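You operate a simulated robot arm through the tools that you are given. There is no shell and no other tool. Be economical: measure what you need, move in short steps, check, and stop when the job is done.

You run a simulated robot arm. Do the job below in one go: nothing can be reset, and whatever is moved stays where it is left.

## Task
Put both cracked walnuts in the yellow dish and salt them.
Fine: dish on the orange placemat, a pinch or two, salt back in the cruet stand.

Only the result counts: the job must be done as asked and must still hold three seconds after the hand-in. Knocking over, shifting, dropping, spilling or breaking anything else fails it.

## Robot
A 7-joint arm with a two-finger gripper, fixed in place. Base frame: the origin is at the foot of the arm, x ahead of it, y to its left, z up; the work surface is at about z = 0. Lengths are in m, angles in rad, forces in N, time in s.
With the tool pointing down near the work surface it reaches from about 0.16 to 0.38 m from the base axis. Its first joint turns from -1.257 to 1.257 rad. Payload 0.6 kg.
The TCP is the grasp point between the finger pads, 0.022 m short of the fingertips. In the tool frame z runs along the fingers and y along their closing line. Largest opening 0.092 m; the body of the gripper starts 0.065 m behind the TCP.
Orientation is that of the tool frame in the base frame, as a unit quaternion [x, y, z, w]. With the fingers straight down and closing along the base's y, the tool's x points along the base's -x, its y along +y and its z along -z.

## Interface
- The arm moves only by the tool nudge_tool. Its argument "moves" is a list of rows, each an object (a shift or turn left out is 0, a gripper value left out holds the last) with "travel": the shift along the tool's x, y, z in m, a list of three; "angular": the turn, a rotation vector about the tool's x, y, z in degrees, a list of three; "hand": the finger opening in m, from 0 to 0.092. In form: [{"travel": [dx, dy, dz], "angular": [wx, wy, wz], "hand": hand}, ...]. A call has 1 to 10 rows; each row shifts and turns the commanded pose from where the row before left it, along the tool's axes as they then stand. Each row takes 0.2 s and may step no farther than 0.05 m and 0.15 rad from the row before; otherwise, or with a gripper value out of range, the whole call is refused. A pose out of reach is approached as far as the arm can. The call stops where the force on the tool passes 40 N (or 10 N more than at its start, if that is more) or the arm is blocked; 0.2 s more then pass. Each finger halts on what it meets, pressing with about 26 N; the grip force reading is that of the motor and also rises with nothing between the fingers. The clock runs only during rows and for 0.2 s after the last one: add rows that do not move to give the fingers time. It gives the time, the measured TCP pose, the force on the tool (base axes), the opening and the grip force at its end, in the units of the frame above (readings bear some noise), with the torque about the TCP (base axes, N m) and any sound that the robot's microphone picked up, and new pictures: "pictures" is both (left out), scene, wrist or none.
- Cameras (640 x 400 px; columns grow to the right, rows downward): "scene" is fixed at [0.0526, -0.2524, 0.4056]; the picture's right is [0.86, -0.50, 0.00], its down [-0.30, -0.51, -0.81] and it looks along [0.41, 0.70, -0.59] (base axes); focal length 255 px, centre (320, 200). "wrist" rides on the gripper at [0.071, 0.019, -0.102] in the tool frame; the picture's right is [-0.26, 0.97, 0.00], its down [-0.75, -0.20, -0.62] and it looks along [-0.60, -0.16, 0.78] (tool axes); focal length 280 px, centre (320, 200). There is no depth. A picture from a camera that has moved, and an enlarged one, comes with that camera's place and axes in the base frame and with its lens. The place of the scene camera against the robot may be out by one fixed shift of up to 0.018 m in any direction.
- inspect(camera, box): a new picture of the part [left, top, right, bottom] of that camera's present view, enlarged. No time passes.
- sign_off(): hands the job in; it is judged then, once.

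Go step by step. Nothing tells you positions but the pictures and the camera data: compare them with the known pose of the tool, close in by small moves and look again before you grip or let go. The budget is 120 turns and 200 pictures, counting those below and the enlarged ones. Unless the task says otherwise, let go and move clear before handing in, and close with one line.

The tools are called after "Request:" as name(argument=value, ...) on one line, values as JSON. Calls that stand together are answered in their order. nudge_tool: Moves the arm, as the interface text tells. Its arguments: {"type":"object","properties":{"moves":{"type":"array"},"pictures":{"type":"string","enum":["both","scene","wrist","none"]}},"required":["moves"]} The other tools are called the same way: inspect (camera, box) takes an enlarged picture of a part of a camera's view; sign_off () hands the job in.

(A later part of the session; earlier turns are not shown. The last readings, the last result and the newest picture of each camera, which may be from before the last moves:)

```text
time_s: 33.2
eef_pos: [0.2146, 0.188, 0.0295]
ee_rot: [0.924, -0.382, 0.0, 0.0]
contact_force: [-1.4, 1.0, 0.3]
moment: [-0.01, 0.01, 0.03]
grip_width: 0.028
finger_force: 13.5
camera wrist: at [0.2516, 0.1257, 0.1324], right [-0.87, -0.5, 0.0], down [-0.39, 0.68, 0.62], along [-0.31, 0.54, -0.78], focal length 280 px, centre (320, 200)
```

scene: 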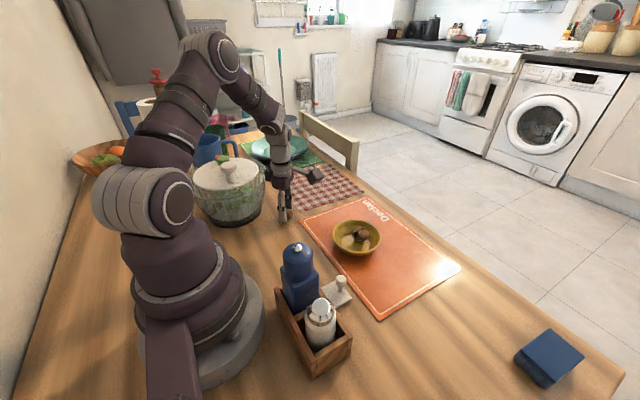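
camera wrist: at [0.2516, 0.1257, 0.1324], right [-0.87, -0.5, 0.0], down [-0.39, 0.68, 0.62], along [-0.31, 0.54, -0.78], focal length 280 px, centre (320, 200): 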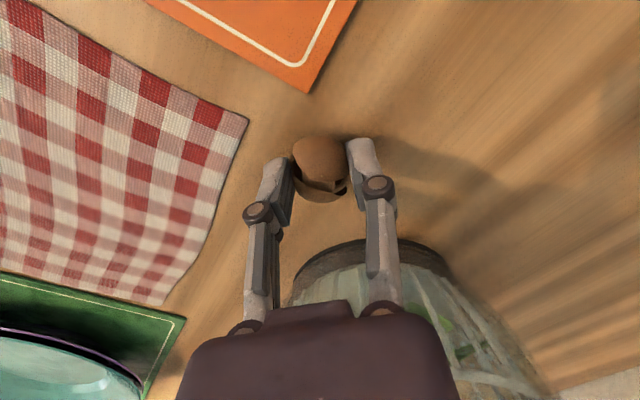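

Request:
nudge_tool(moves=[{"hand": 0.025}, {"travel": [0, 0, -0.02]}, {"travel": [0, 0, -0.03]}, {"travel": [0, 0, -0.03]}, {"travel": [0.045, 0, 0]}, {"travel": [0.045, 0, 0]}, {"travel": [0.045, 0.0, 0]}, {"angular": [0, 0, 8.4375]}, {"angular": [0, 0, 8.4375]}, {"angular": [0, 0, 8.4375]}], pictures="none")

Request:
nudge_tool(moves=[{"angular": [0, 0, 8.4375]}, {"angular": [0, 0, 8.4375]}, {"angular": [0, 0, 8.4375]}, {"angular": [0, 0, 8.4375]}, {"angular": [0, 0, 8.4375]}, {"angular": [0, 0, 8.4375]}, {"angular": [0, 0, 8.4375]}, {"angular": [0, 0, 8.4375]}, {"angular": [0, 0, 8.4375]}, {"angular": [0, 0, 8.4375]}], pictures="none")

Request:
nudge_tool(moves=[{"angular": [0, 0, 8.4375]}, {"angular": [0, 0, 8.4375]}, {"angular": [0, 0, 8.4375]}, {}])

```text
time_s: 35.4
eef_pos: [0.3134, 0.0933, 0.1102]
ee_rot: [0.817, -0.576, 0.0, 0.0]
contact_force: [-0.3, 1.3, -0.2]
moment: [0.02, 0.0, 0.0]
grip_width: 0.0268
finger_force: 26.4
```

```text
time_s: 37.6
eef_pos: [0.3106, 0.0934, 0.1118]
ee_rot: [-0.217, 0.976, 0.0, 0.0]
contact_force: [-0.6, -0.5, 0.4]
moment: [0.01, 0.03, 0.0]
grip_width: 0.0263
finger_force: 25.8
```

```text
time_s: 38.6
eef_pos: [0.3114, 0.0926, 0.1108]
ee_rot: [0.002, 1.0, 0.0, 0.0]
contact_force: [0.7, -0.8, 0.4]
moment: [-0.02, -0.03, -0.01]
grip_width: 0.0266
finger_force: 26.0
camera wrist: at [0.2408, 0.1134, 0.2132], right [0.26, 0.96, 0.0], down [0.75, -0.21, 0.62], along [0.6, -0.17, -0.78], focal length 280 px, centre (320, 200)
```

scene: 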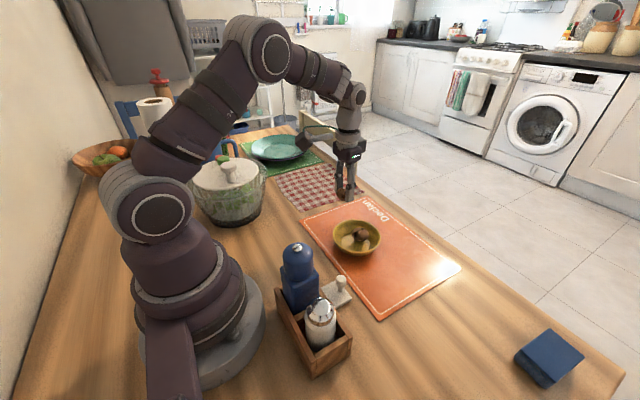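
wrist: 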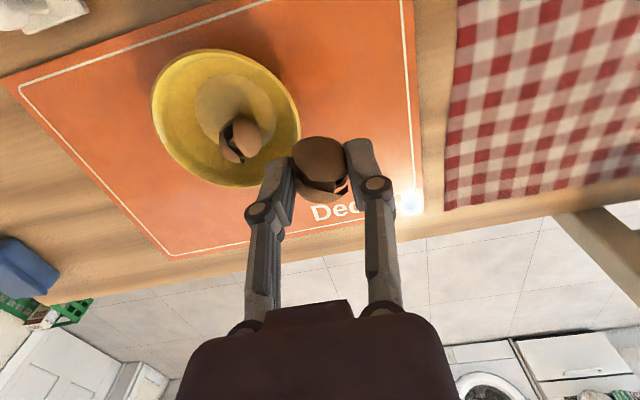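

Request:
nudge_tool(moves=[{"travel": [0.0127, -0.033, 0]}, {"travel": [0.0127, -0.033, 0.01]}, {"travel": [0, 0, 0.03]}, {}])

```text
time_s: 39.6
eef_pos: [0.2861, 0.0268, 0.0709]
ee_rot: [0.001, 1.0, 0.0, 0.0]
contact_force: [0.7, 0.2, 0.3]
moment: [0.02, -0.01, 0.0]
grip_width: 0.0263
finger_force: 25.5
camera wrist: at [0.2148, 0.047, 0.1722], right [0.26, 0.96, 0.0], down [0.75, -0.2, 0.62], along [0.6, -0.16, -0.78], focal length 280 px, centre (320, 200)
```

scene: 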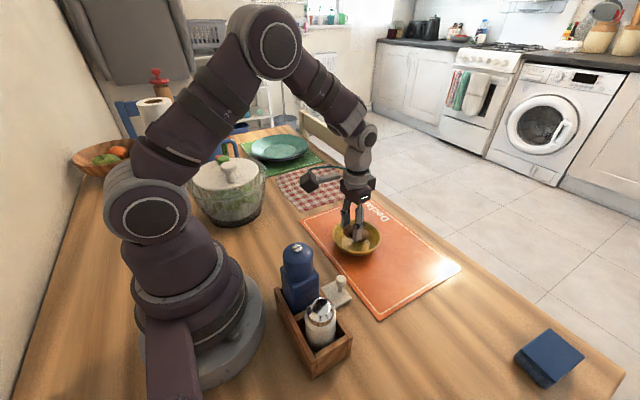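
wrist: 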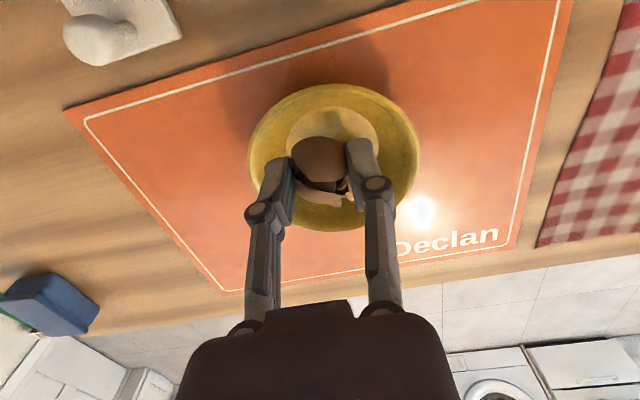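

Request:
nudge_tool(moves=[{"travel": [0.001, 0, 0.015]}, {"travel": [0, 0, 0.014]}, {}])

Request:
inspect(camera="scene", box=[310, 180, 430, 270])

```text
time_s: 40.4
eef_pos: [0.286, 0.0271, 0.0425]
ee_rot: [0.001, 1.0, 0.0, 0.0]
contact_force: [-0.1, 0.5, 0.6]
moment: [-0.01, -0.03, 0.03]
grip_width: 0.0264
finger_force: 26.2
camera wrist: at [0.2152, 0.0458, 0.1435], right [0.26, 0.96, 0.0], down [0.75, -0.2, 0.63], along [0.6, -0.16, -0.78], focal length 280 px, centre (320, 200)
```

scene: 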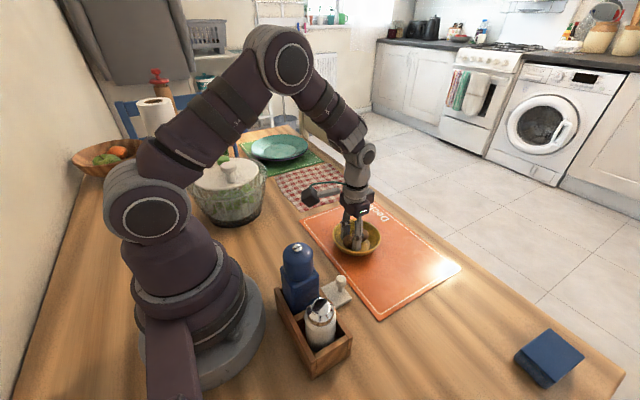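
wrist: 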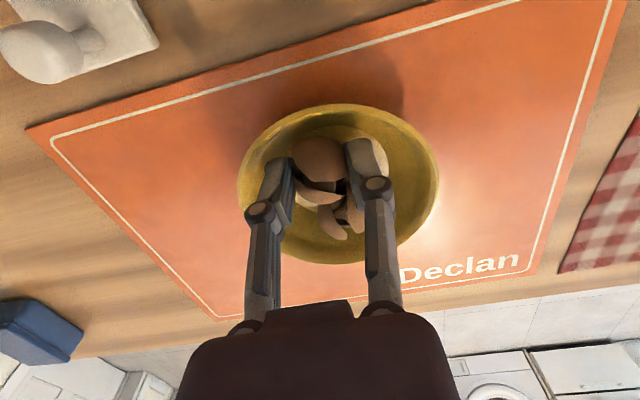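

```text
4.44 times, centred on (370, 225) of scene
camera zoom: at [0.0526, -0.2524, 0.4056], right [0.86, -0.5, 0.0], down [-0.3, -0.51, -0.81], along [0.41, 0.7, -0.59], focal length 1133 px, centre (98, 89)
```

zoom: 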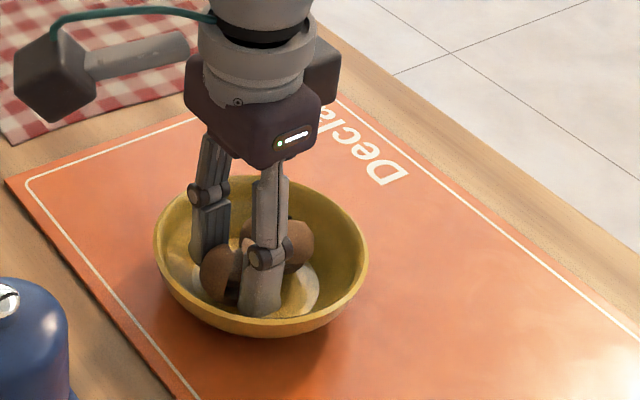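

Both walnuts are in the dish with the second almost on the floor of it, so I'll release it and withdraw upward.

Request:
nudge_tool(moves=[{"travel": [0, 0, 0.003]}, {"hand": 0.038}, {}, {}, {"travel": [0, 0, -0.03]}, {"travel": [0, 0, -0.045]}, {"travel": [0, 0, -0.045]}, {"travel": [0.0, -0.02, -0.045]}, {}])

Request:
inspect(camera="scene", box=[310, 180, 430, 270])

```text
time_s: 42.4
eef_pos: [0.285, 0.0039, 0.2039]
ee_rot: [0.001, 1.0, 0.0, 0.0]
contact_force: [0.7, 0.9, -0.5]
moment: [-0.01, -0.01, -0.01]
grip_width: 0.0379
finger_force: 0.1
camera wrist: at [0.2147, 0.024, 0.3066], right [0.26, 0.96, 0.0], down [0.75, -0.2, 0.62], along [0.6, -0.16, -0.78], focal length 280 px, centre (320, 200)
```

scene: 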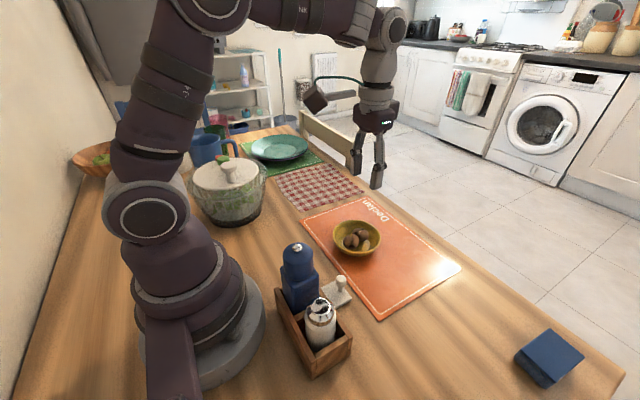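
wrist: 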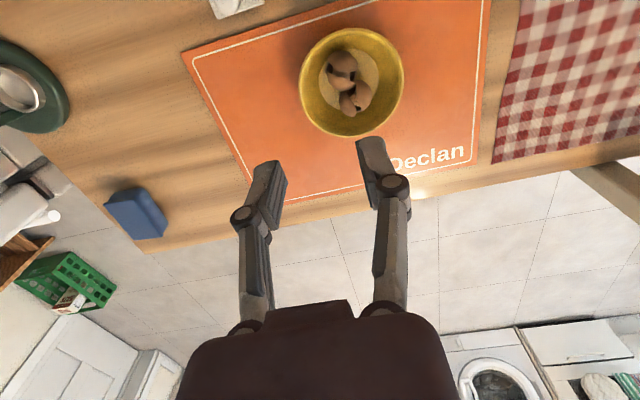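

```text
4.44 times, centred on (370, 225) of scene
camera zoom: at [0.0526, -0.2524, 0.4056], right [0.86, -0.5, 0.0], down [-0.3, -0.51, -0.81], along [0.41, 0.7, -0.59], focal length 1133 px, centre (98, 89)
```

zoom: 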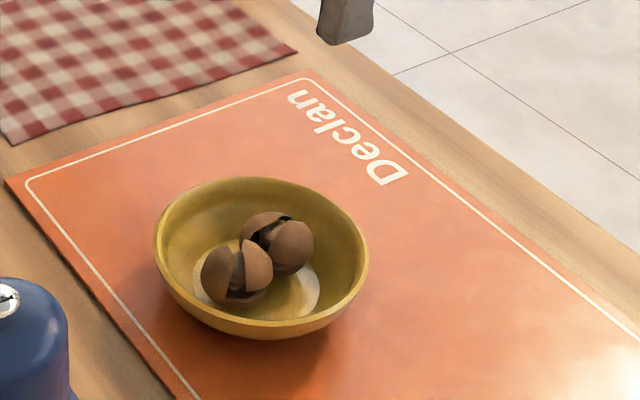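

Both walnuts sit in the dish on the mat. Next is the salt: I'll turn the tool 90° and move above the shaker for a close look.

Request:
nudge_tool(moves=[{"angular": [0, 0, -8.4], "hand": 0.07}, {"angular": [0, 0, -8.4]}, {"angular": [0, 0, -8.4]}, {"angular": [0, 0, -8.4]}, {"angular": [0, 0, -8.4]}, {"angular": [0, 0, -8.4]}, {"angular": [0, 0, -8.4]}, {"angular": [0, 0, -8.4]}, {"angular": [0, 0, -8.4]}, {"angular": [0, 0, -8.4]}], pictures="none")

Request:
nudge_tool(moves=[{"angular": [0, 0, -6]}, {"travel": [0.026, 0.0288, 0.0025]}, {"travel": [0.026, 0.0288, 0.0025]}, {"travel": [0.026, 0.0288, 0.0025]}, {"travel": [0.026, 0.0288, 0.0025]}, {}, {}])

```text
time_s: 44.6
eef_pos: [0.2845, 0.0066, 0.2037]
ee_rot: [-0.669, 0.743, 0.0, 0.0]
contact_force: [-0.6, -0.6, -0.1]
moment: [0.0, -0.03, -0.01]
grip_width: 0.0701
finger_force: 0.1
```

```text
time_s: 46.2
eef_pos: [0.1693, -0.0969, 0.195]
ee_rot: [-0.707, 0.707, 0.0, 0.001]
contact_force: [-0.1, -0.6, 0.1]
moment: [0.0, -0.01, 0.01]
grip_width: 0.07
finger_force: 0.0
camera wrist: at [0.1497, -0.1672, 0.2966], right [-0.96, 0.26, 0.0], down [0.21, 0.75, 0.62], along [0.16, 0.6, -0.78], focal length 280 px, centre (320, 200)
```

scene: 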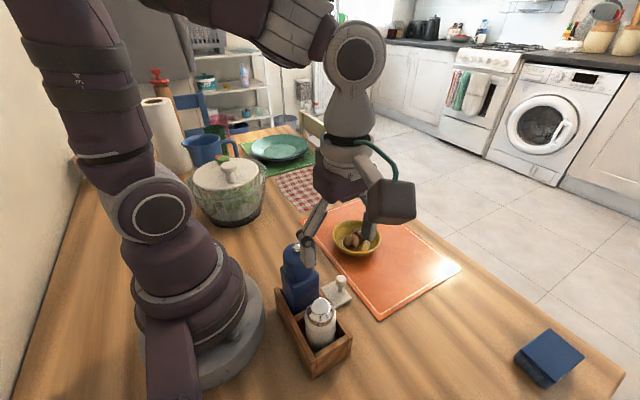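
wrist: 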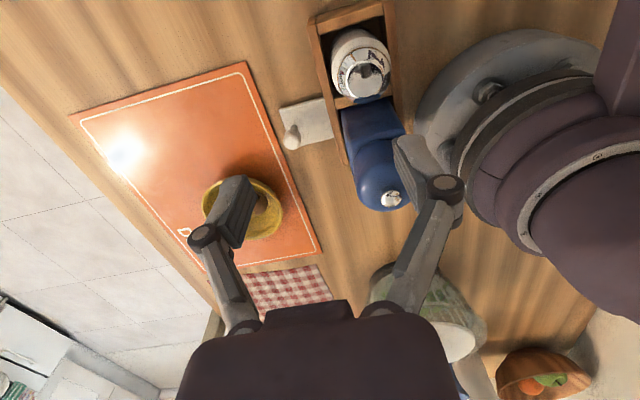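

Request:
inspect(camera="wrist", box=[270, 0, 430, 220])

Request:
inspect(camera="scene", box=[260, 230, 380, 390])

```text
1.82 times, centred on (350, 110) of wrist
camera zoom: at [0.1497, -0.1672, 0.2966], right [-0.96, 0.26, 0.0], down [0.21, 0.75, 0.62], along [0.16, 0.6, -0.78], focal length 510 px, centre (266, 364)
```

zoom: 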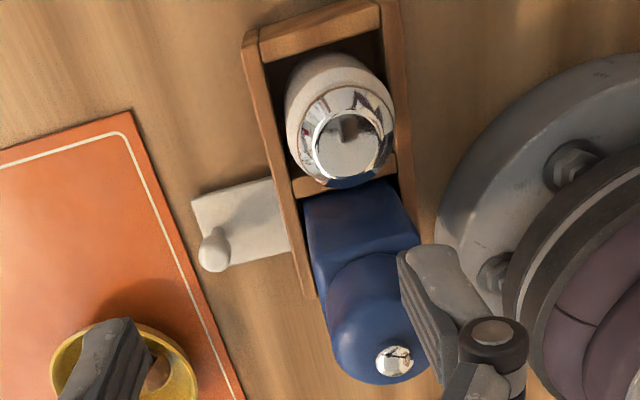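

```text
2.50 times, centred on (320, 310) of scene
camera zoom: at [0.0526, -0.2524, 0.4056], right [0.86, -0.5, 0.0], down [-0.3, -0.51, -0.81], along [0.41, 0.7, -0.59], focal length 638 px, centre (320, -75)
```

zoom: 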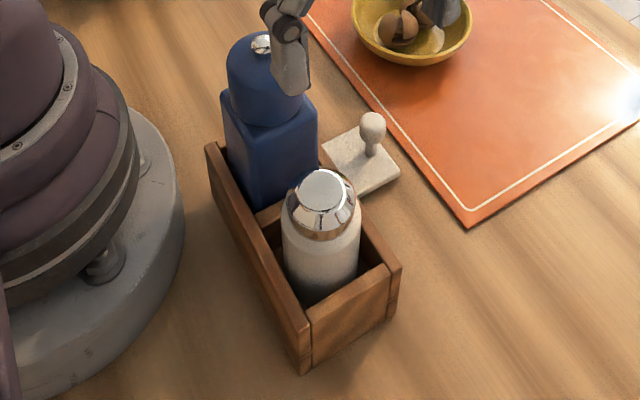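

Request:
nudge_tool(moves=[{"travel": [0.0045, 0.018, 0.02]}, {"travel": [0.0045, 0.018, 0.02]}, {}, {}])

Request:
inspect(camera="scene", box=[260, 230, 380, 390])

```text
time_s: 47.2
eef_pos: [0.1322, -0.1069, 0.1529]
ee_rot: [-0.707, 0.707, 0.0, 0.0]
contact_force: [0.1, 0.9, -0.1]
moment: [0.02, -0.02, 0.0]
grip_width: 0.07
finger_force: 0.0
camera wrist: at [0.1134, -0.177, 0.2563], right [-0.96, 0.26, 0.0], down [0.21, 0.75, 0.62], along [0.16, 0.6, -0.78], focal length 280 px, centre (320, 200)
```

scene: 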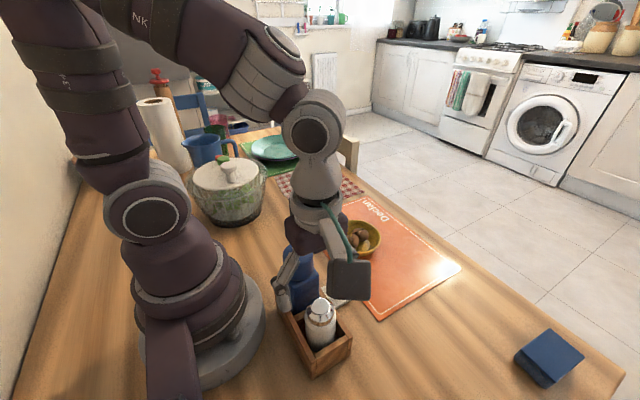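
wrist: 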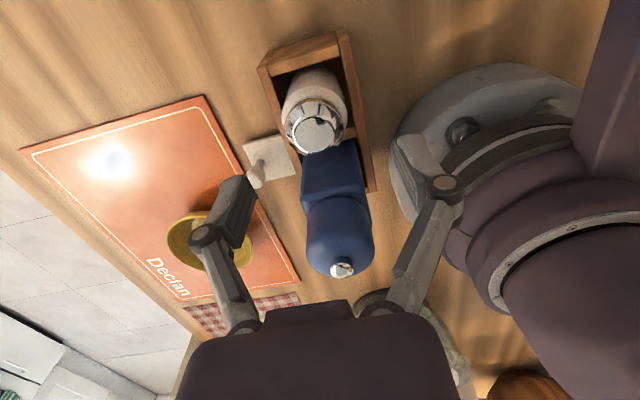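

```text
2.50 times, centred on (320, 310) of scene
camera zoom: at [0.0526, -0.2524, 0.4056], right [0.86, -0.5, 0.0], down [-0.3, -0.51, -0.81], along [0.41, 0.7, -0.59], focal length 638 px, centre (320, -75)
```

zoom: 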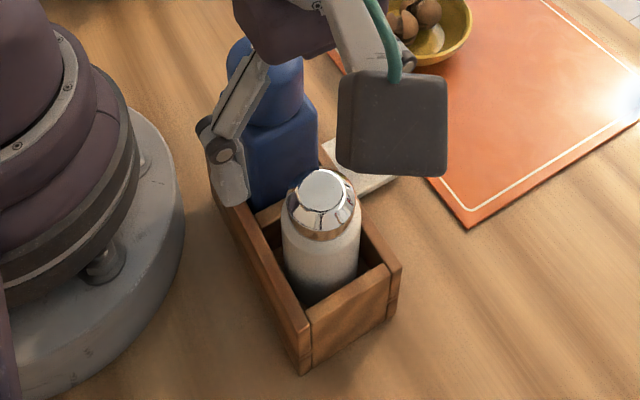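

Request:
nudge_tool(moves=[{"travel": [0, 0, 0.02]}, {"travel": [0, 0, 0.022]}, {}], pictures="wrist")

Request:
inspect(camera="scene", box=[240, 210, 400, 390])

```text
time_s: 48.0
eef_pos: [0.1345, -0.1068, 0.1126]
ee_rot: [-0.707, 0.708, 0.0, 0.0]
contact_force: [0.0, -0.2, -0.2]
moment: [-0.01, 0.0, 0.0]
grip_width: 0.0699
finger_force: 0.0
camera wrist: at [0.1145, -0.1775, 0.2145], right [-0.96, 0.26, 0.0], down [0.21, 0.75, 0.62], along [0.16, 0.6, -0.78], focal length 280 px, centre (320, 200)
```

wrist: 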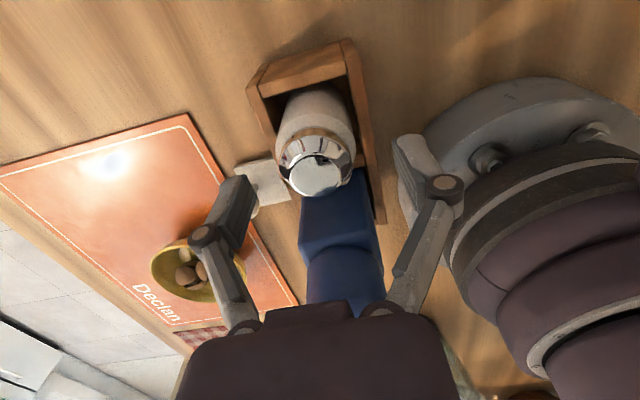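

```text
2.22 times, centred on (320, 300) of scene
camera zoom: at [0.0526, -0.2524, 0.4056], right [0.86, -0.5, 0.0], down [-0.3, -0.51, -0.81], along [0.41, 0.7, -0.59], focal length 567 px, centre (320, -22)
```

zoom: 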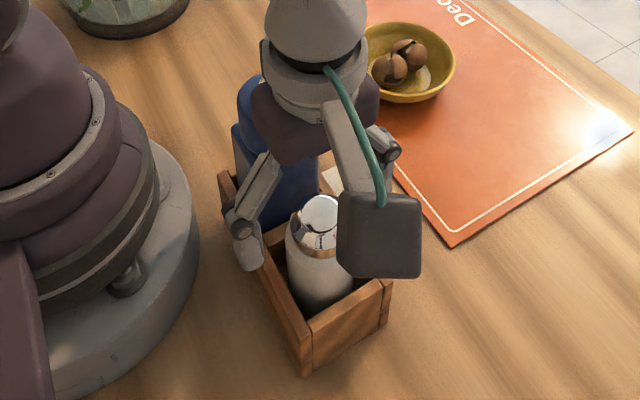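

Request:
nudge_tool(moves=[{"travel": [0, 0.001, 0.016]}, {"travel": [-0.001, 0, 0.015]}, {"travel": [0, 0, 0.015]}, {}])

Request:
inspect(camera="scene", box=[240, 230, 380, 390])

```text
time_s: 48.8
eef_pos: [0.1349, -0.1061, 0.0716]
ee_rot: [-0.706, 0.708, -0.003, 0.002]
contact_force: [-3.4, -8.5, 46.3]
moment: [2.43, -0.18, 0.18]
grip_width: 0.0698
finger_force: 0.0
stopped in row 3: the force on the tool passed its limit at 128 N (the readings are from after the stop); the commanded pose is now the measured one
camera wrist: at [0.115, -0.1769, 0.1736], right [-0.96, 0.26, -0.01], down [0.2, 0.75, 0.63], along [0.17, 0.6, -0.78], focal length 280 px, centre (320, 200)
```

scene: 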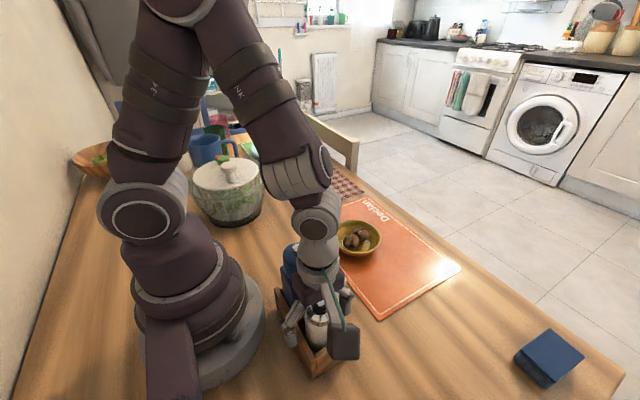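
wrist: 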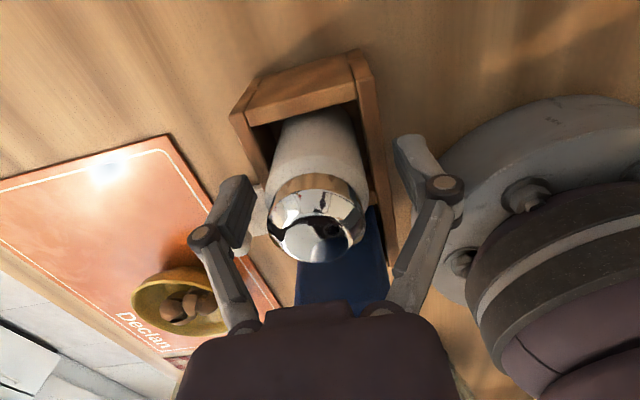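

```text
2.50 times, centred on (310, 310) of scene
camera zoom: at [0.0525, -0.2524, 0.4057], right [0.86, -0.5, 0.0], down [-0.3, -0.51, -0.81], along [0.41, 0.7, -0.59], focal length 638 px, centre (345, -75)
```

zoom: 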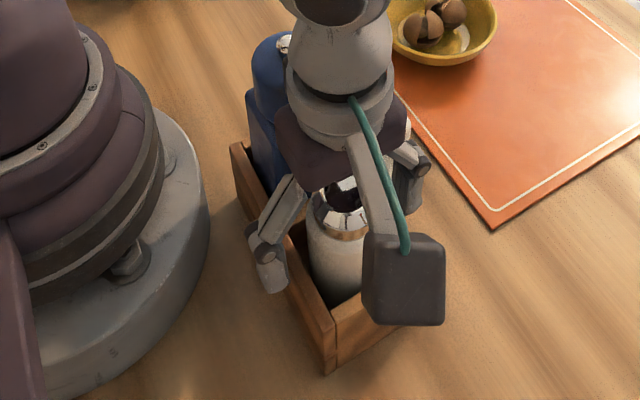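

The hand's housing pressed on top of the pepper mill, 0.05 m to the +y side of the TCP. I'll back straight up and check the mill before trying again with the hand leaning away.

Request:
nudge_tool(moves=[{"travel": [0, 0, -0.01]}, {"travel": [0, 0, -0.025]}, {"travel": [0, 0, -0.03]}, {}])

Request:
inspect(camera="scene", box=[240, 230, 380, 390])

Request:
inspect(camera="wrist", box=[220, 0, 420, 300])

```text
time_s: 49.8
eef_pos: [0.1338, -0.1044, 0.1357]
ee_rot: [0.707, -0.707, 0.002, -0.003]
contact_force: [0.6, 0.8, 0.0]
moment: [0.01, -0.01, 0.0]
grip_width: 0.0699
finger_force: 0.0
camera wrist: at [0.1147, -0.1754, 0.2376], right [-0.96, 0.26, 0.0], down [0.2, 0.75, 0.63], along [0.17, 0.6, -0.78], focal length 280 px, centre (320, 200)
```

scene: 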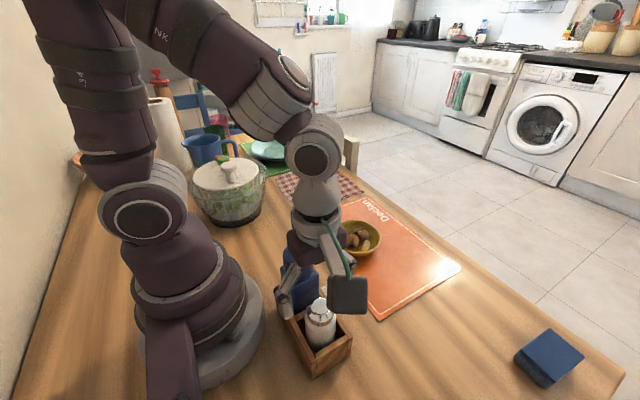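
wrist: 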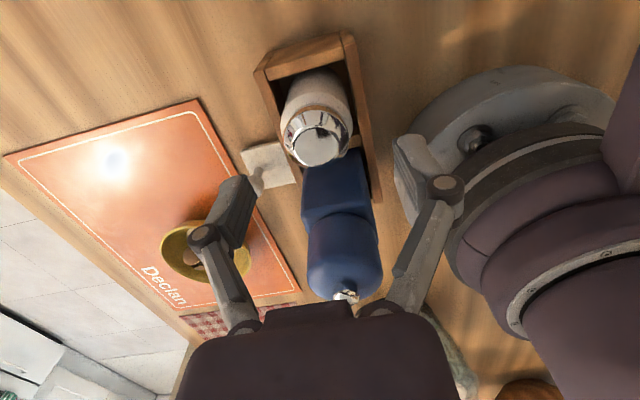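

```text
2.50 times, centred on (310, 310) of scene
camera zoom: at [0.0526, -0.2524, 0.4056], right [0.86, -0.5, 0.0], down [-0.3, -0.51, -0.81], along [0.41, 0.7, -0.59], focal length 638 px, centre (345, -75)
```

zoom: 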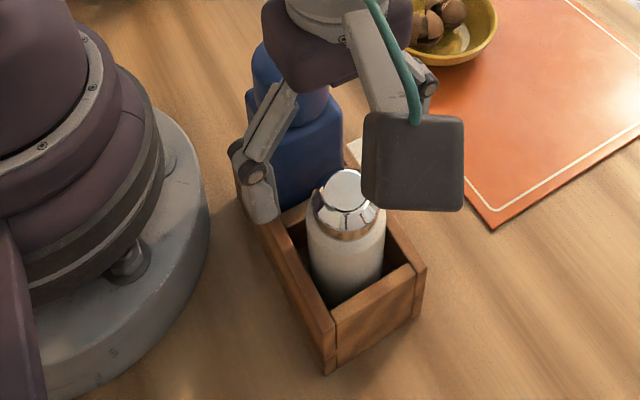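

```text
1.33 times, centred on (320, 150) of wrist
camera zoom: at [0.1147, -0.1754, 0.2376], right [-0.96, 0.26, 0.0], down [0.2, 0.75, 0.63], along [0.17, 0.6, -0.78], focal length 374 px, centre (320, 267)
```

zoom: 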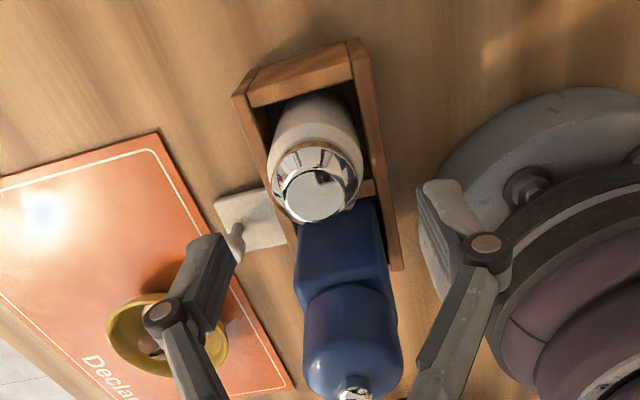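

The mill and stand look undisturbed. I'll lean the hand 30° away from the mill and come down again part-way.

Request:
nudge_tool(moves=[{"angular": [0, -7.5, 0]}, {"angular": [0, -7.5, 0]}, {"angular": [0, -7.5, 0]}, {"angular": [0, -7.5, 0]}, {"travel": [0.009, 0, 0.0156]}, {"travel": [0.009, 0, 0.0156]}, {}])

Request:
inspect(camera="scene", box=[240, 230, 380, 390])

```text
time_s: 51.4
eef_pos: [0.134, -0.1061, 0.0993]
ee_rot: [0.683, -0.682, -0.182, -0.185]
contact_force: [0.0, 0.2, 0.2]
moment: [0.0, 0.0, 0.0]
grip_width: 0.0698
finger_force: 0.1
camera wrist: at [0.1141, -0.2175, 0.1522], right [-0.97, 0.23, 0.13], down [0.2, 0.34, 0.92], along [0.17, 0.91, -0.37], focal length 280 px, centre (320, 200)
```

scene: 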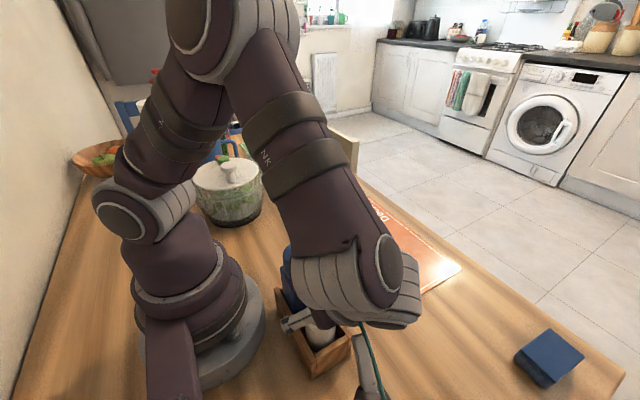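
wrist: 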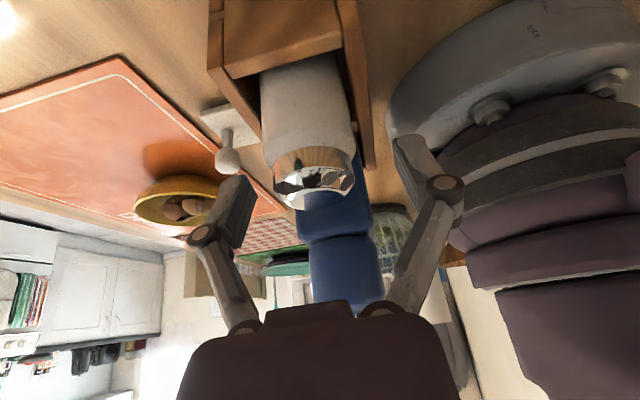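

```text
2.50 times, centred on (310, 310) of scene
camera zoom: at [0.0526, -0.2524, 0.4056], right [0.86, -0.5, 0.0], down [-0.3, -0.51, -0.81], along [0.41, 0.7, -0.59], focal length 638 px, centre (345, -75)
```

zoom: 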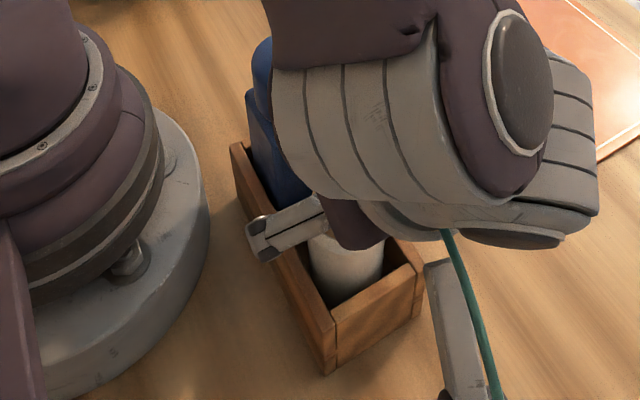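

From the side the shaker top is at about 0.10 m and the stand walls are about 0.06 m high, so I should grip at TCP z of about 0.087. I'll move there and look again before closing.

Request:
nudge_tool(moves=[{"travel": [0.0105, 0, 0.0082]}, {}])

Request:
inspect(camera="wrist", box=[200, 0, 480, 260])

```text
time_s: 52.0
eef_pos: [0.1344, -0.1115, 0.0878]
ee_rot: [-0.683, 0.683, 0.181, 0.185]
contact_force: [0.1, 0.2, -0.6]
moment: [-0.01, -0.01, -0.02]
grip_width: 0.0699
finger_force: 0.2
camera wrist: at [0.115, -0.224, 0.1402], right [-0.97, 0.23, 0.13], down [0.2, 0.34, 0.92], along [0.17, 0.91, -0.37], focal length 280 px, centre (320, 200)
```

scene: 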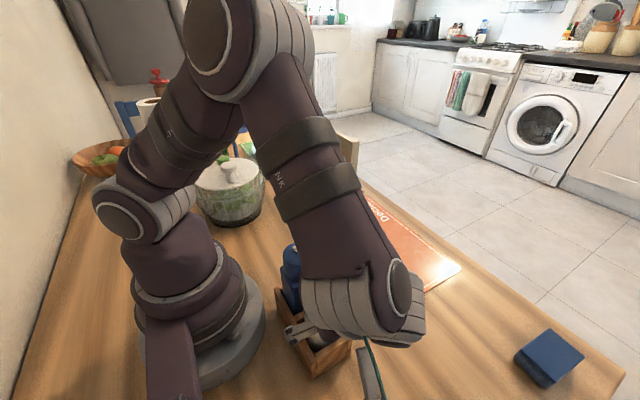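
wrist: 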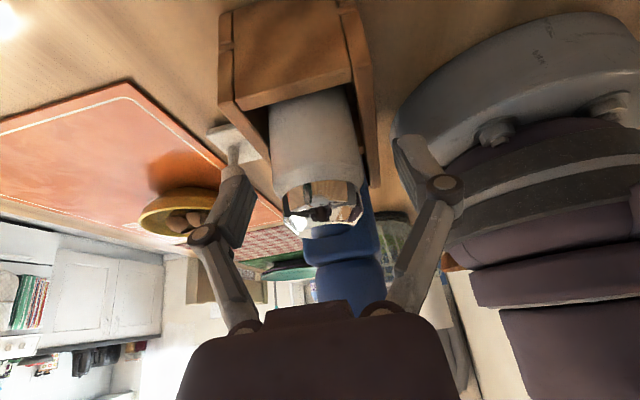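

```text
1.54 times, centred on (340, 130) of wrist
camera zoom: at [0.115, -0.224, 0.1402], right [-0.97, 0.23, 0.13], down [0.2, 0.34, 0.92], along [0.17, 0.91, -0.37], focal length 431 px, centre (289, 308)
```

zoom: 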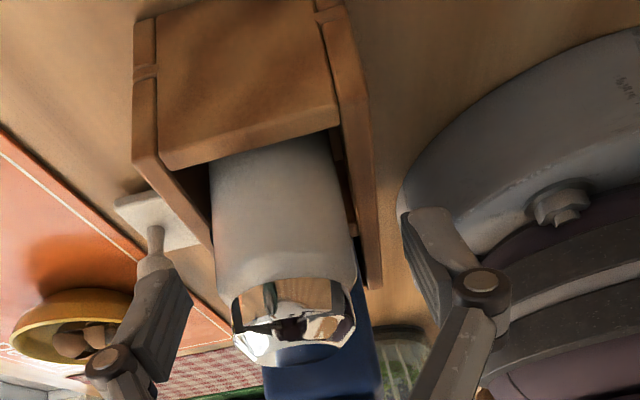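

Request:
nudge_tool(moves=[{"hand": 0.05}, {}, {"hand": 0.03}, {}, {}], pictures="wrist")

```text
time_s: 53.2
eef_pos: [0.1327, -0.1119, 0.0885]
ee_rot: [0.683, -0.683, -0.182, -0.184]
contact_force: [2.4, -1.2, 8.4]
moment: [-0.09, 0.07, 0.0]
grip_width: 0.0407
finger_force: 25.9
camera wrist: at [0.115, -0.2239, 0.1403], right [-0.97, 0.23, 0.13], down [0.2, 0.34, 0.92], along [0.17, 0.91, -0.37], focal length 280 px, centre (320, 200)
```

wrist: 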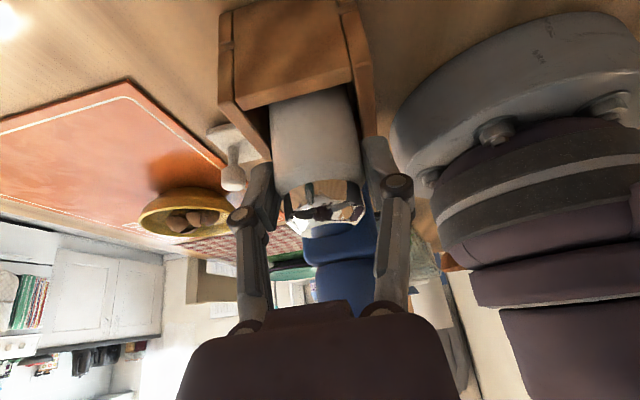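

Gripped at 0.041 m. I'll lift it straight up in small steps.

Request:
nudge_tool(moves=[{"travel": [-0.005, 0, -0.0087]}, {"travel": [-0.01, 0, -0.0173]}, {}])

```text
time_s: 54.0
eef_pos: [0.1324, -0.1099, 0.1165]
ee_rot: [0.683, -0.683, -0.182, -0.185]
contact_force: [0.1, 0.2, -1.6]
moment: [0.02, 0.01, 0.03]
grip_width: 0.0408
finger_force: 26.0
camera wrist: at [0.1143, -0.2229, 0.1696], right [-0.97, 0.23, 0.13], down [0.2, 0.34, 0.92], along [0.17, 0.91, -0.37], focal length 280 px, centre (320, 200)
```

scene: 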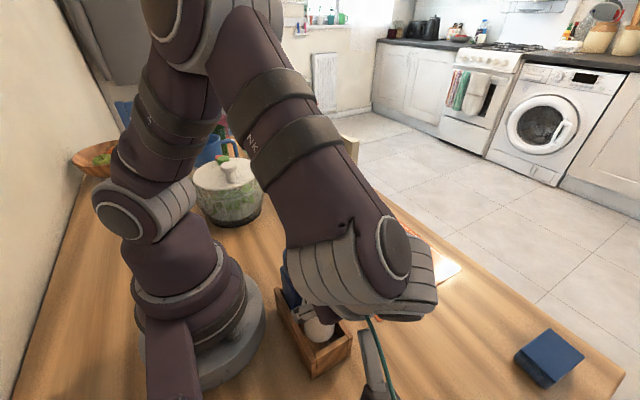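
wrist: 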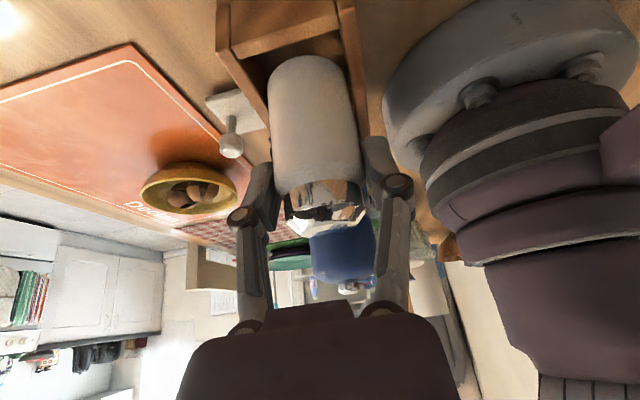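

The shaker is out (about 0.16 kg). I'll lift it clear of the mill, keep it upright and carry it over the mat.

Request:
nudge_tool(moves=[{"travel": [-0.02, 0, -0.0347]}, {"travel": [-0.02, 0, -0.0347]}, {"travel": [-0.02, 0, -0.0347]}, {"travel": [0, -0.04, 0]}, {"travel": [0, -0.045, 0]}, {"travel": [0, -0.045, 0]}, {"travel": [0, -0.04, 0]}, {}, {}])

```text
time_s: 56.0
eef_pos: [0.3051, -0.1035, 0.2098]
ee_rot: [0.683, -0.683, -0.181, -0.186]
contact_force: [0.9, -0.5, -1.1]
moment: [0.01, 0.01, 0.01]
grip_width: 0.0409
finger_force: 26.5
out of reach, approached as far as the arm can: row 3, 5
camera wrist: at [0.2861, -0.2153, 0.2619], right [-0.97, 0.23, 0.13], down [0.2, 0.34, 0.92], along [0.17, 0.91, -0.37], focal length 280 px, centre (320, 200)
```

scene: 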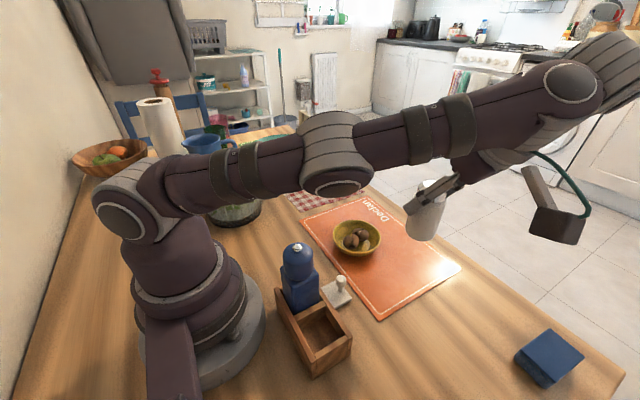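
wrist: 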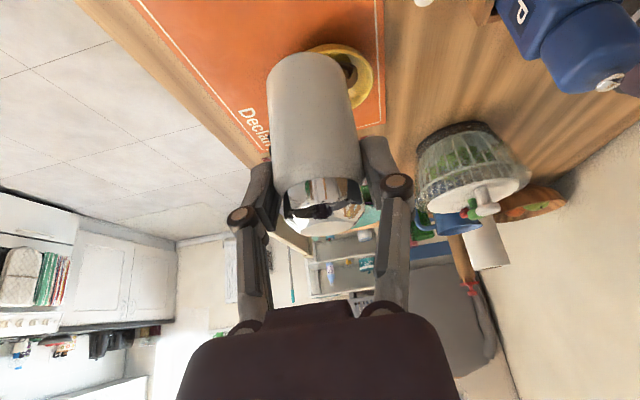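

The mill is marked "P", so the white shaker is the salt. I'll bring it over toward the dish, upright, and turn the heading.

Request:
nudge_tool(moves=[{"travel": [-0.035, 0, 0.0202]}, {"travel": [-0.035, 0, 0.0202]}, {"travel": [-0.035, 0, 0.0202]}, {"angular": [-3.75, 0, -6.495]}, {"angular": [-3.75, 0, -6.495]}, {"angular": [-3.75, 0, -6.495]}, {"angular": [-3.75, 0, -6.495]}, {"angular": [-3.75, 0, -6.495]}, {"angular": [-3.75, 0, -6.495]}, {}])

```text
time_s: 58.2
eef_pos: [0.3038, 0.0158, 0.2099]
ee_rot: [0.86, -0.438, -0.232, -0.117]
contact_force: [-0.2, -0.6, -2.0]
moment: [0.01, -0.03, -0.03]
grip_width: 0.0402
finger_force: 26.1
out of reach, approached as far as the arm can: row 9
camera wrist: at [0.354, -0.0853, 0.2623], right [-0.91, -0.38, 0.13], down [-0.03, 0.4, 0.92], along [-0.41, 0.83, -0.37], focal length 280 px, centre (320, 200)
```

scene: 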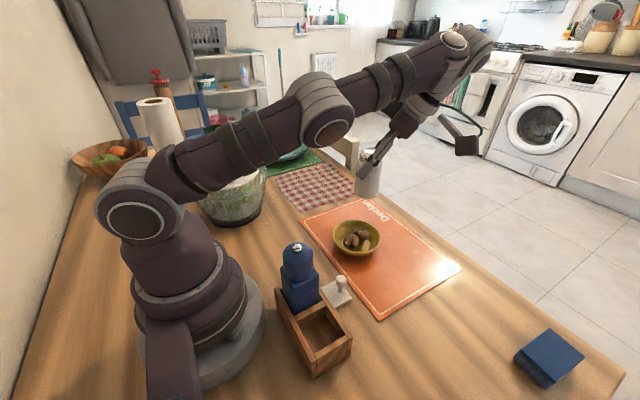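
wrist: 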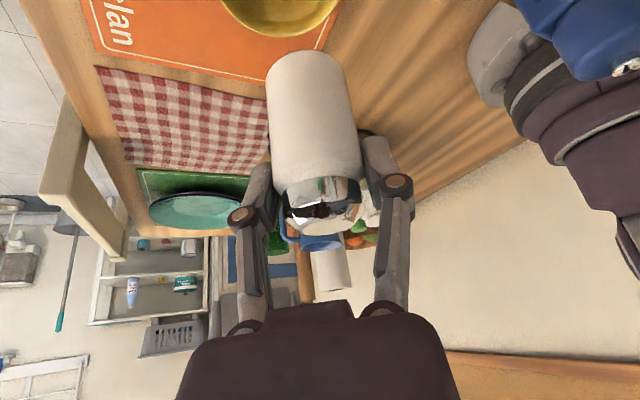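

Request:
nudge_tool(moves=[{"angular": [0, 7.5, 0]}, {"angular": [0, 7.5, 0]}, {"angular": [0, 7.5, 0]}, {"angular": [0, 7.5, 0]}, {}])

```text
time_s: 59.4
eef_pos: [0.3025, 0.016, 0.2089]
ee_rot: [0.891, -0.453, 0.0, 0.001]
contact_force: [0.4, -0.3, -1.3]
moment: [0.0, 0.01, 0.0]
grip_width: 0.0405
finger_force: 26.2
camera wrist: at [0.3309, -0.052, 0.3115], right [-0.93, -0.36, 0.0], down [-0.28, 0.73, 0.63], along [-0.22, 0.58, -0.78], focal length 280 px, centre (320, 200)
```

scene: 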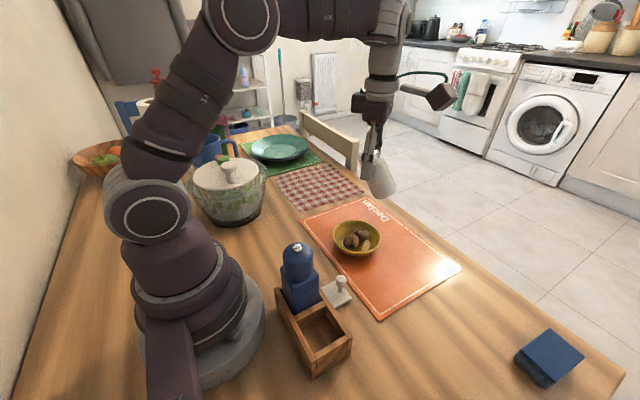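
wrist: 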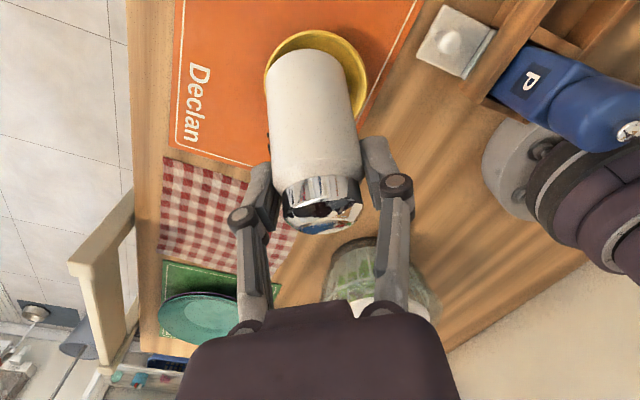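

Request:
nudge_tool(moves=[{"travel": [-0.0077, -0.0099, 0]}, {"angular": [0, 7.5, 0]}, {"angular": [0, 7.5, 0]}, {"angular": [0, 7.5, 0]}, {"angular": [0, 7.5, 0]}, {"angular": [0, 7.5, 0]}, {"angular": [0, 7.5, 0]}, {}])

Request:
inspect(camera="scene", box=[300, 130, 440, 270])

```text
time_s: 61.2
eef_pos: [0.3102, 0.0299, 0.208]
ee_rot: [0.824, -0.418, 0.34, 0.176]
contact_force: [0.5, -0.3, -2.1]
moment: [0.01, 0.01, 0.01]
grip_width: 0.0406
finger_force: 25.8
out of reach, approached as far as the arm can: row 6
camera wrist: at [0.2826, 0.0368, 0.331], right [-0.89, -0.42, -0.18], down [-0.41, 0.91, -0.09], along [0.2, -0.01, -0.98], focal length 280 px, centre (320, 200)
```

scene: 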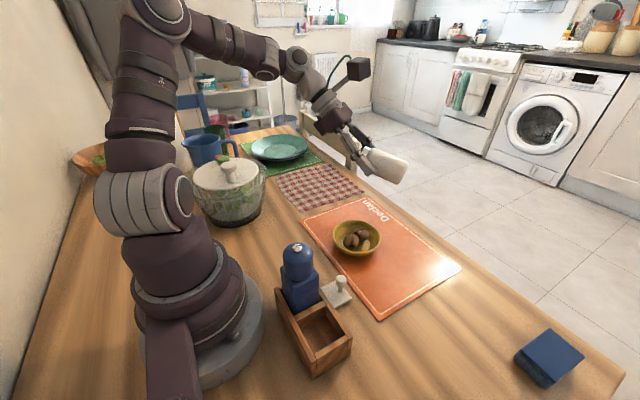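
wrist: 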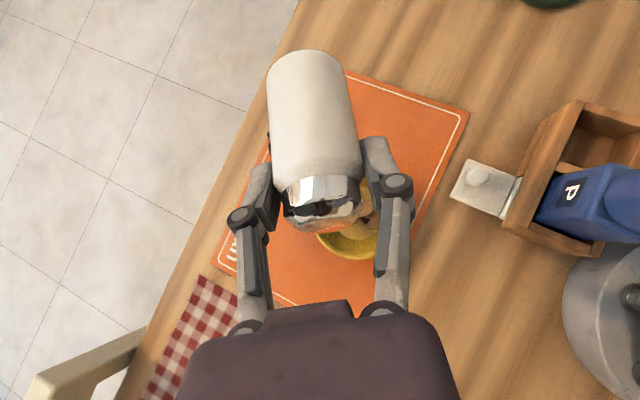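

```text
2.86 times, centred on (370, 200) of scene
camera zoom: at [0.0526, -0.2524, 0.4056], right [0.86, -0.5, 0.0], down [-0.3, -0.51, -0.81], along [0.41, 0.7, -0.59], focal length 729 px, centre (177, 200)
```

zoom: 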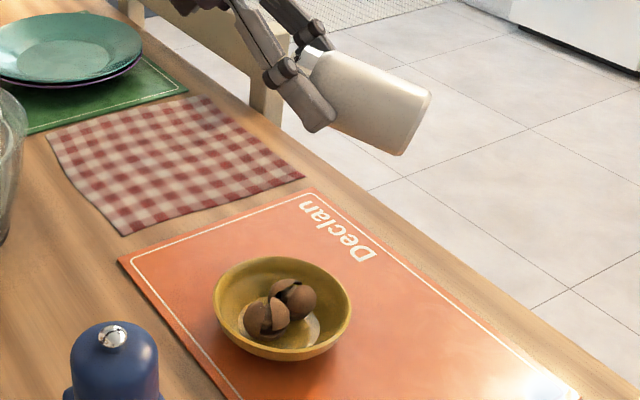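

Request:
nudge_tool(moves=[{"travel": [-0.0212, 0, 0.0212]}, {"angular": [0, 7.5, 0]}, {"angular": [0, 7.5, 0]}, {}])

Request:
inspect(camera="scene", box=[300, 130, 440, 270])

```text
time_s: 62.2
eef_pos: [0.309, 0.0299, 0.1766]
ee_rot: [0.772, -0.392, 0.445, 0.228]
contact_force: [0.6, 1.0, -0.8]
moment: [0.01, 0.02, -0.02]
grip_width: 0.0405
finger_force: 26.2
camera wrist: at [0.2633, 0.0618, 0.2899], right [-0.86, -0.46, -0.22], down [-0.38, 0.86, -0.34], along [0.35, -0.21, -0.91], focal length 280 px, centre (320, 200)
```

scene: 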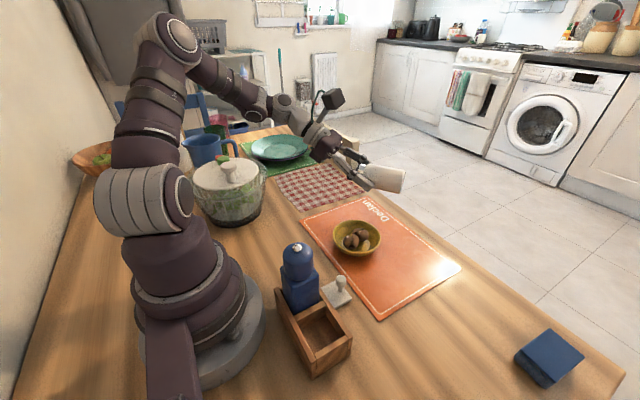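
wrist: 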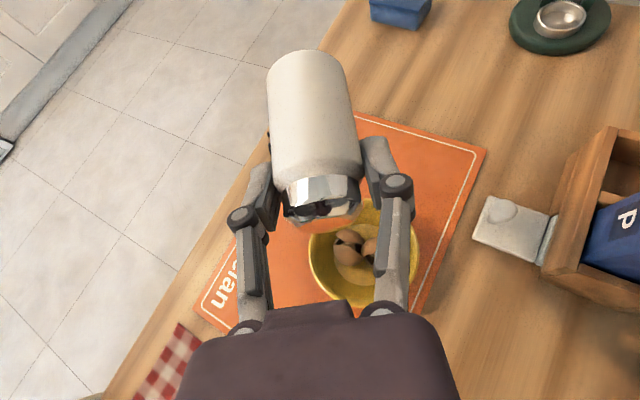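

```text
2.86 times, centred on (370, 200) of scene
camera zoom: at [0.0526, -0.2524, 0.4056], right [0.86, -0.5, 0.0], down [-0.3, -0.51, -0.81], along [0.41, 0.7, -0.59], focal length 729 px, centre (177, 200)
```

zoom: 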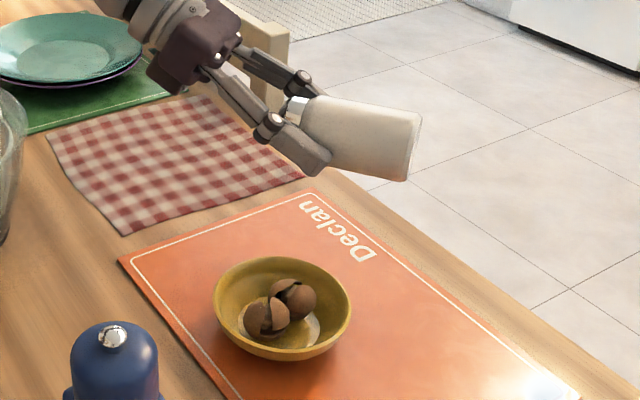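

Request:
nudge_tool(moves=[{"angular": [0, 7.5, 0]}, {"angular": [0, 7.5, 0]}, {"angular": [0, 7.5, 0]}, {}])

Request:
inspect(camera="scene", box=[300, 130, 440, 270])

Request:
inspect(camera="wrist", box=[240, 120, 440, 320])

```text
time_s: 63.2
eef_pos: [0.3091, 0.0292, 0.1776]
ee_rot: [0.671, -0.341, 0.587, 0.3]
contact_force: [-0.8, -0.2, -1.1]
moment: [0.03, 0.01, -0.02]
grip_width: 0.0406
finger_force: 26.1
camera wrist: at [0.2409, 0.0927, 0.2618], right [-0.8, -0.54, -0.26], down [-0.26, 0.7, -0.67], along [0.54, -0.47, -0.7], focal length 280 px, centre (320, 200)
```

scene: 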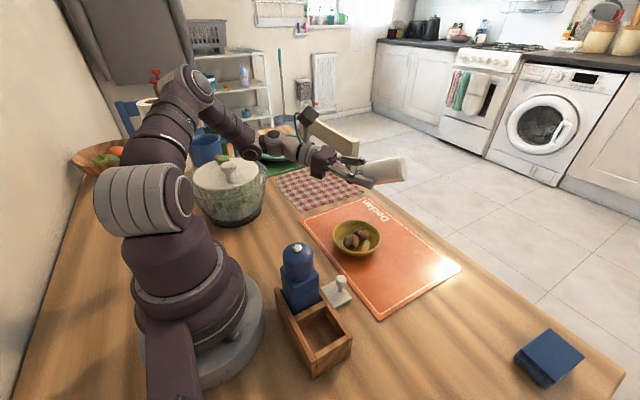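
wrist: 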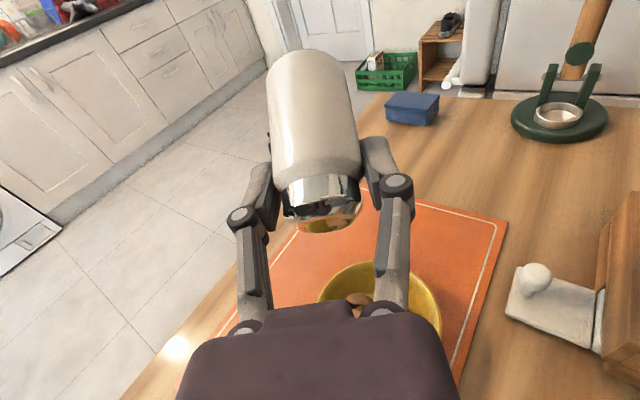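

```text
2.86 times, centred on (370, 200) of scene
camera zoom: at [0.0526, -0.2524, 0.4056], right [0.86, -0.5, 0.0], down [-0.3, -0.51, -0.81], along [0.41, 0.7, -0.59], focal length 729 px, centre (177, 200)
```

zoom: 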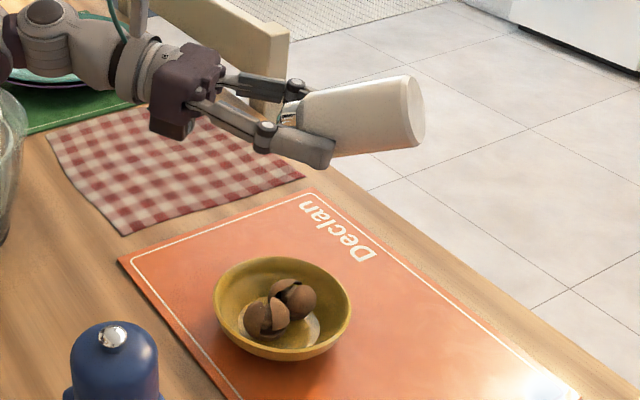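

```text
2.00 times, centred on (340, 220) of wrist
camera zoom: at [0.2409, 0.0927, 0.2618], right [-0.8, -0.54, -0.26], down [-0.26, 0.7, -0.67], along [0.54, -0.47, -0.7], focal length 561 px, centre (280, 160)
```

zoom: 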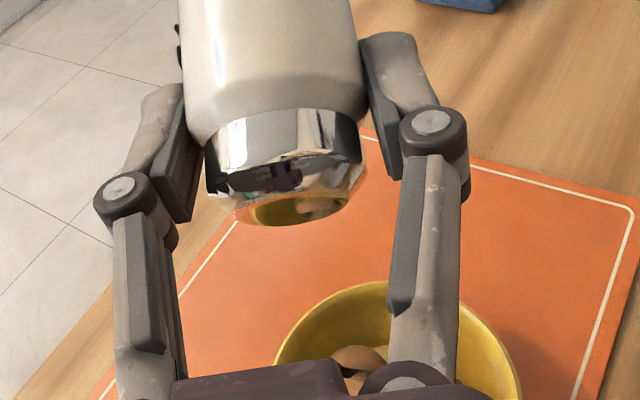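

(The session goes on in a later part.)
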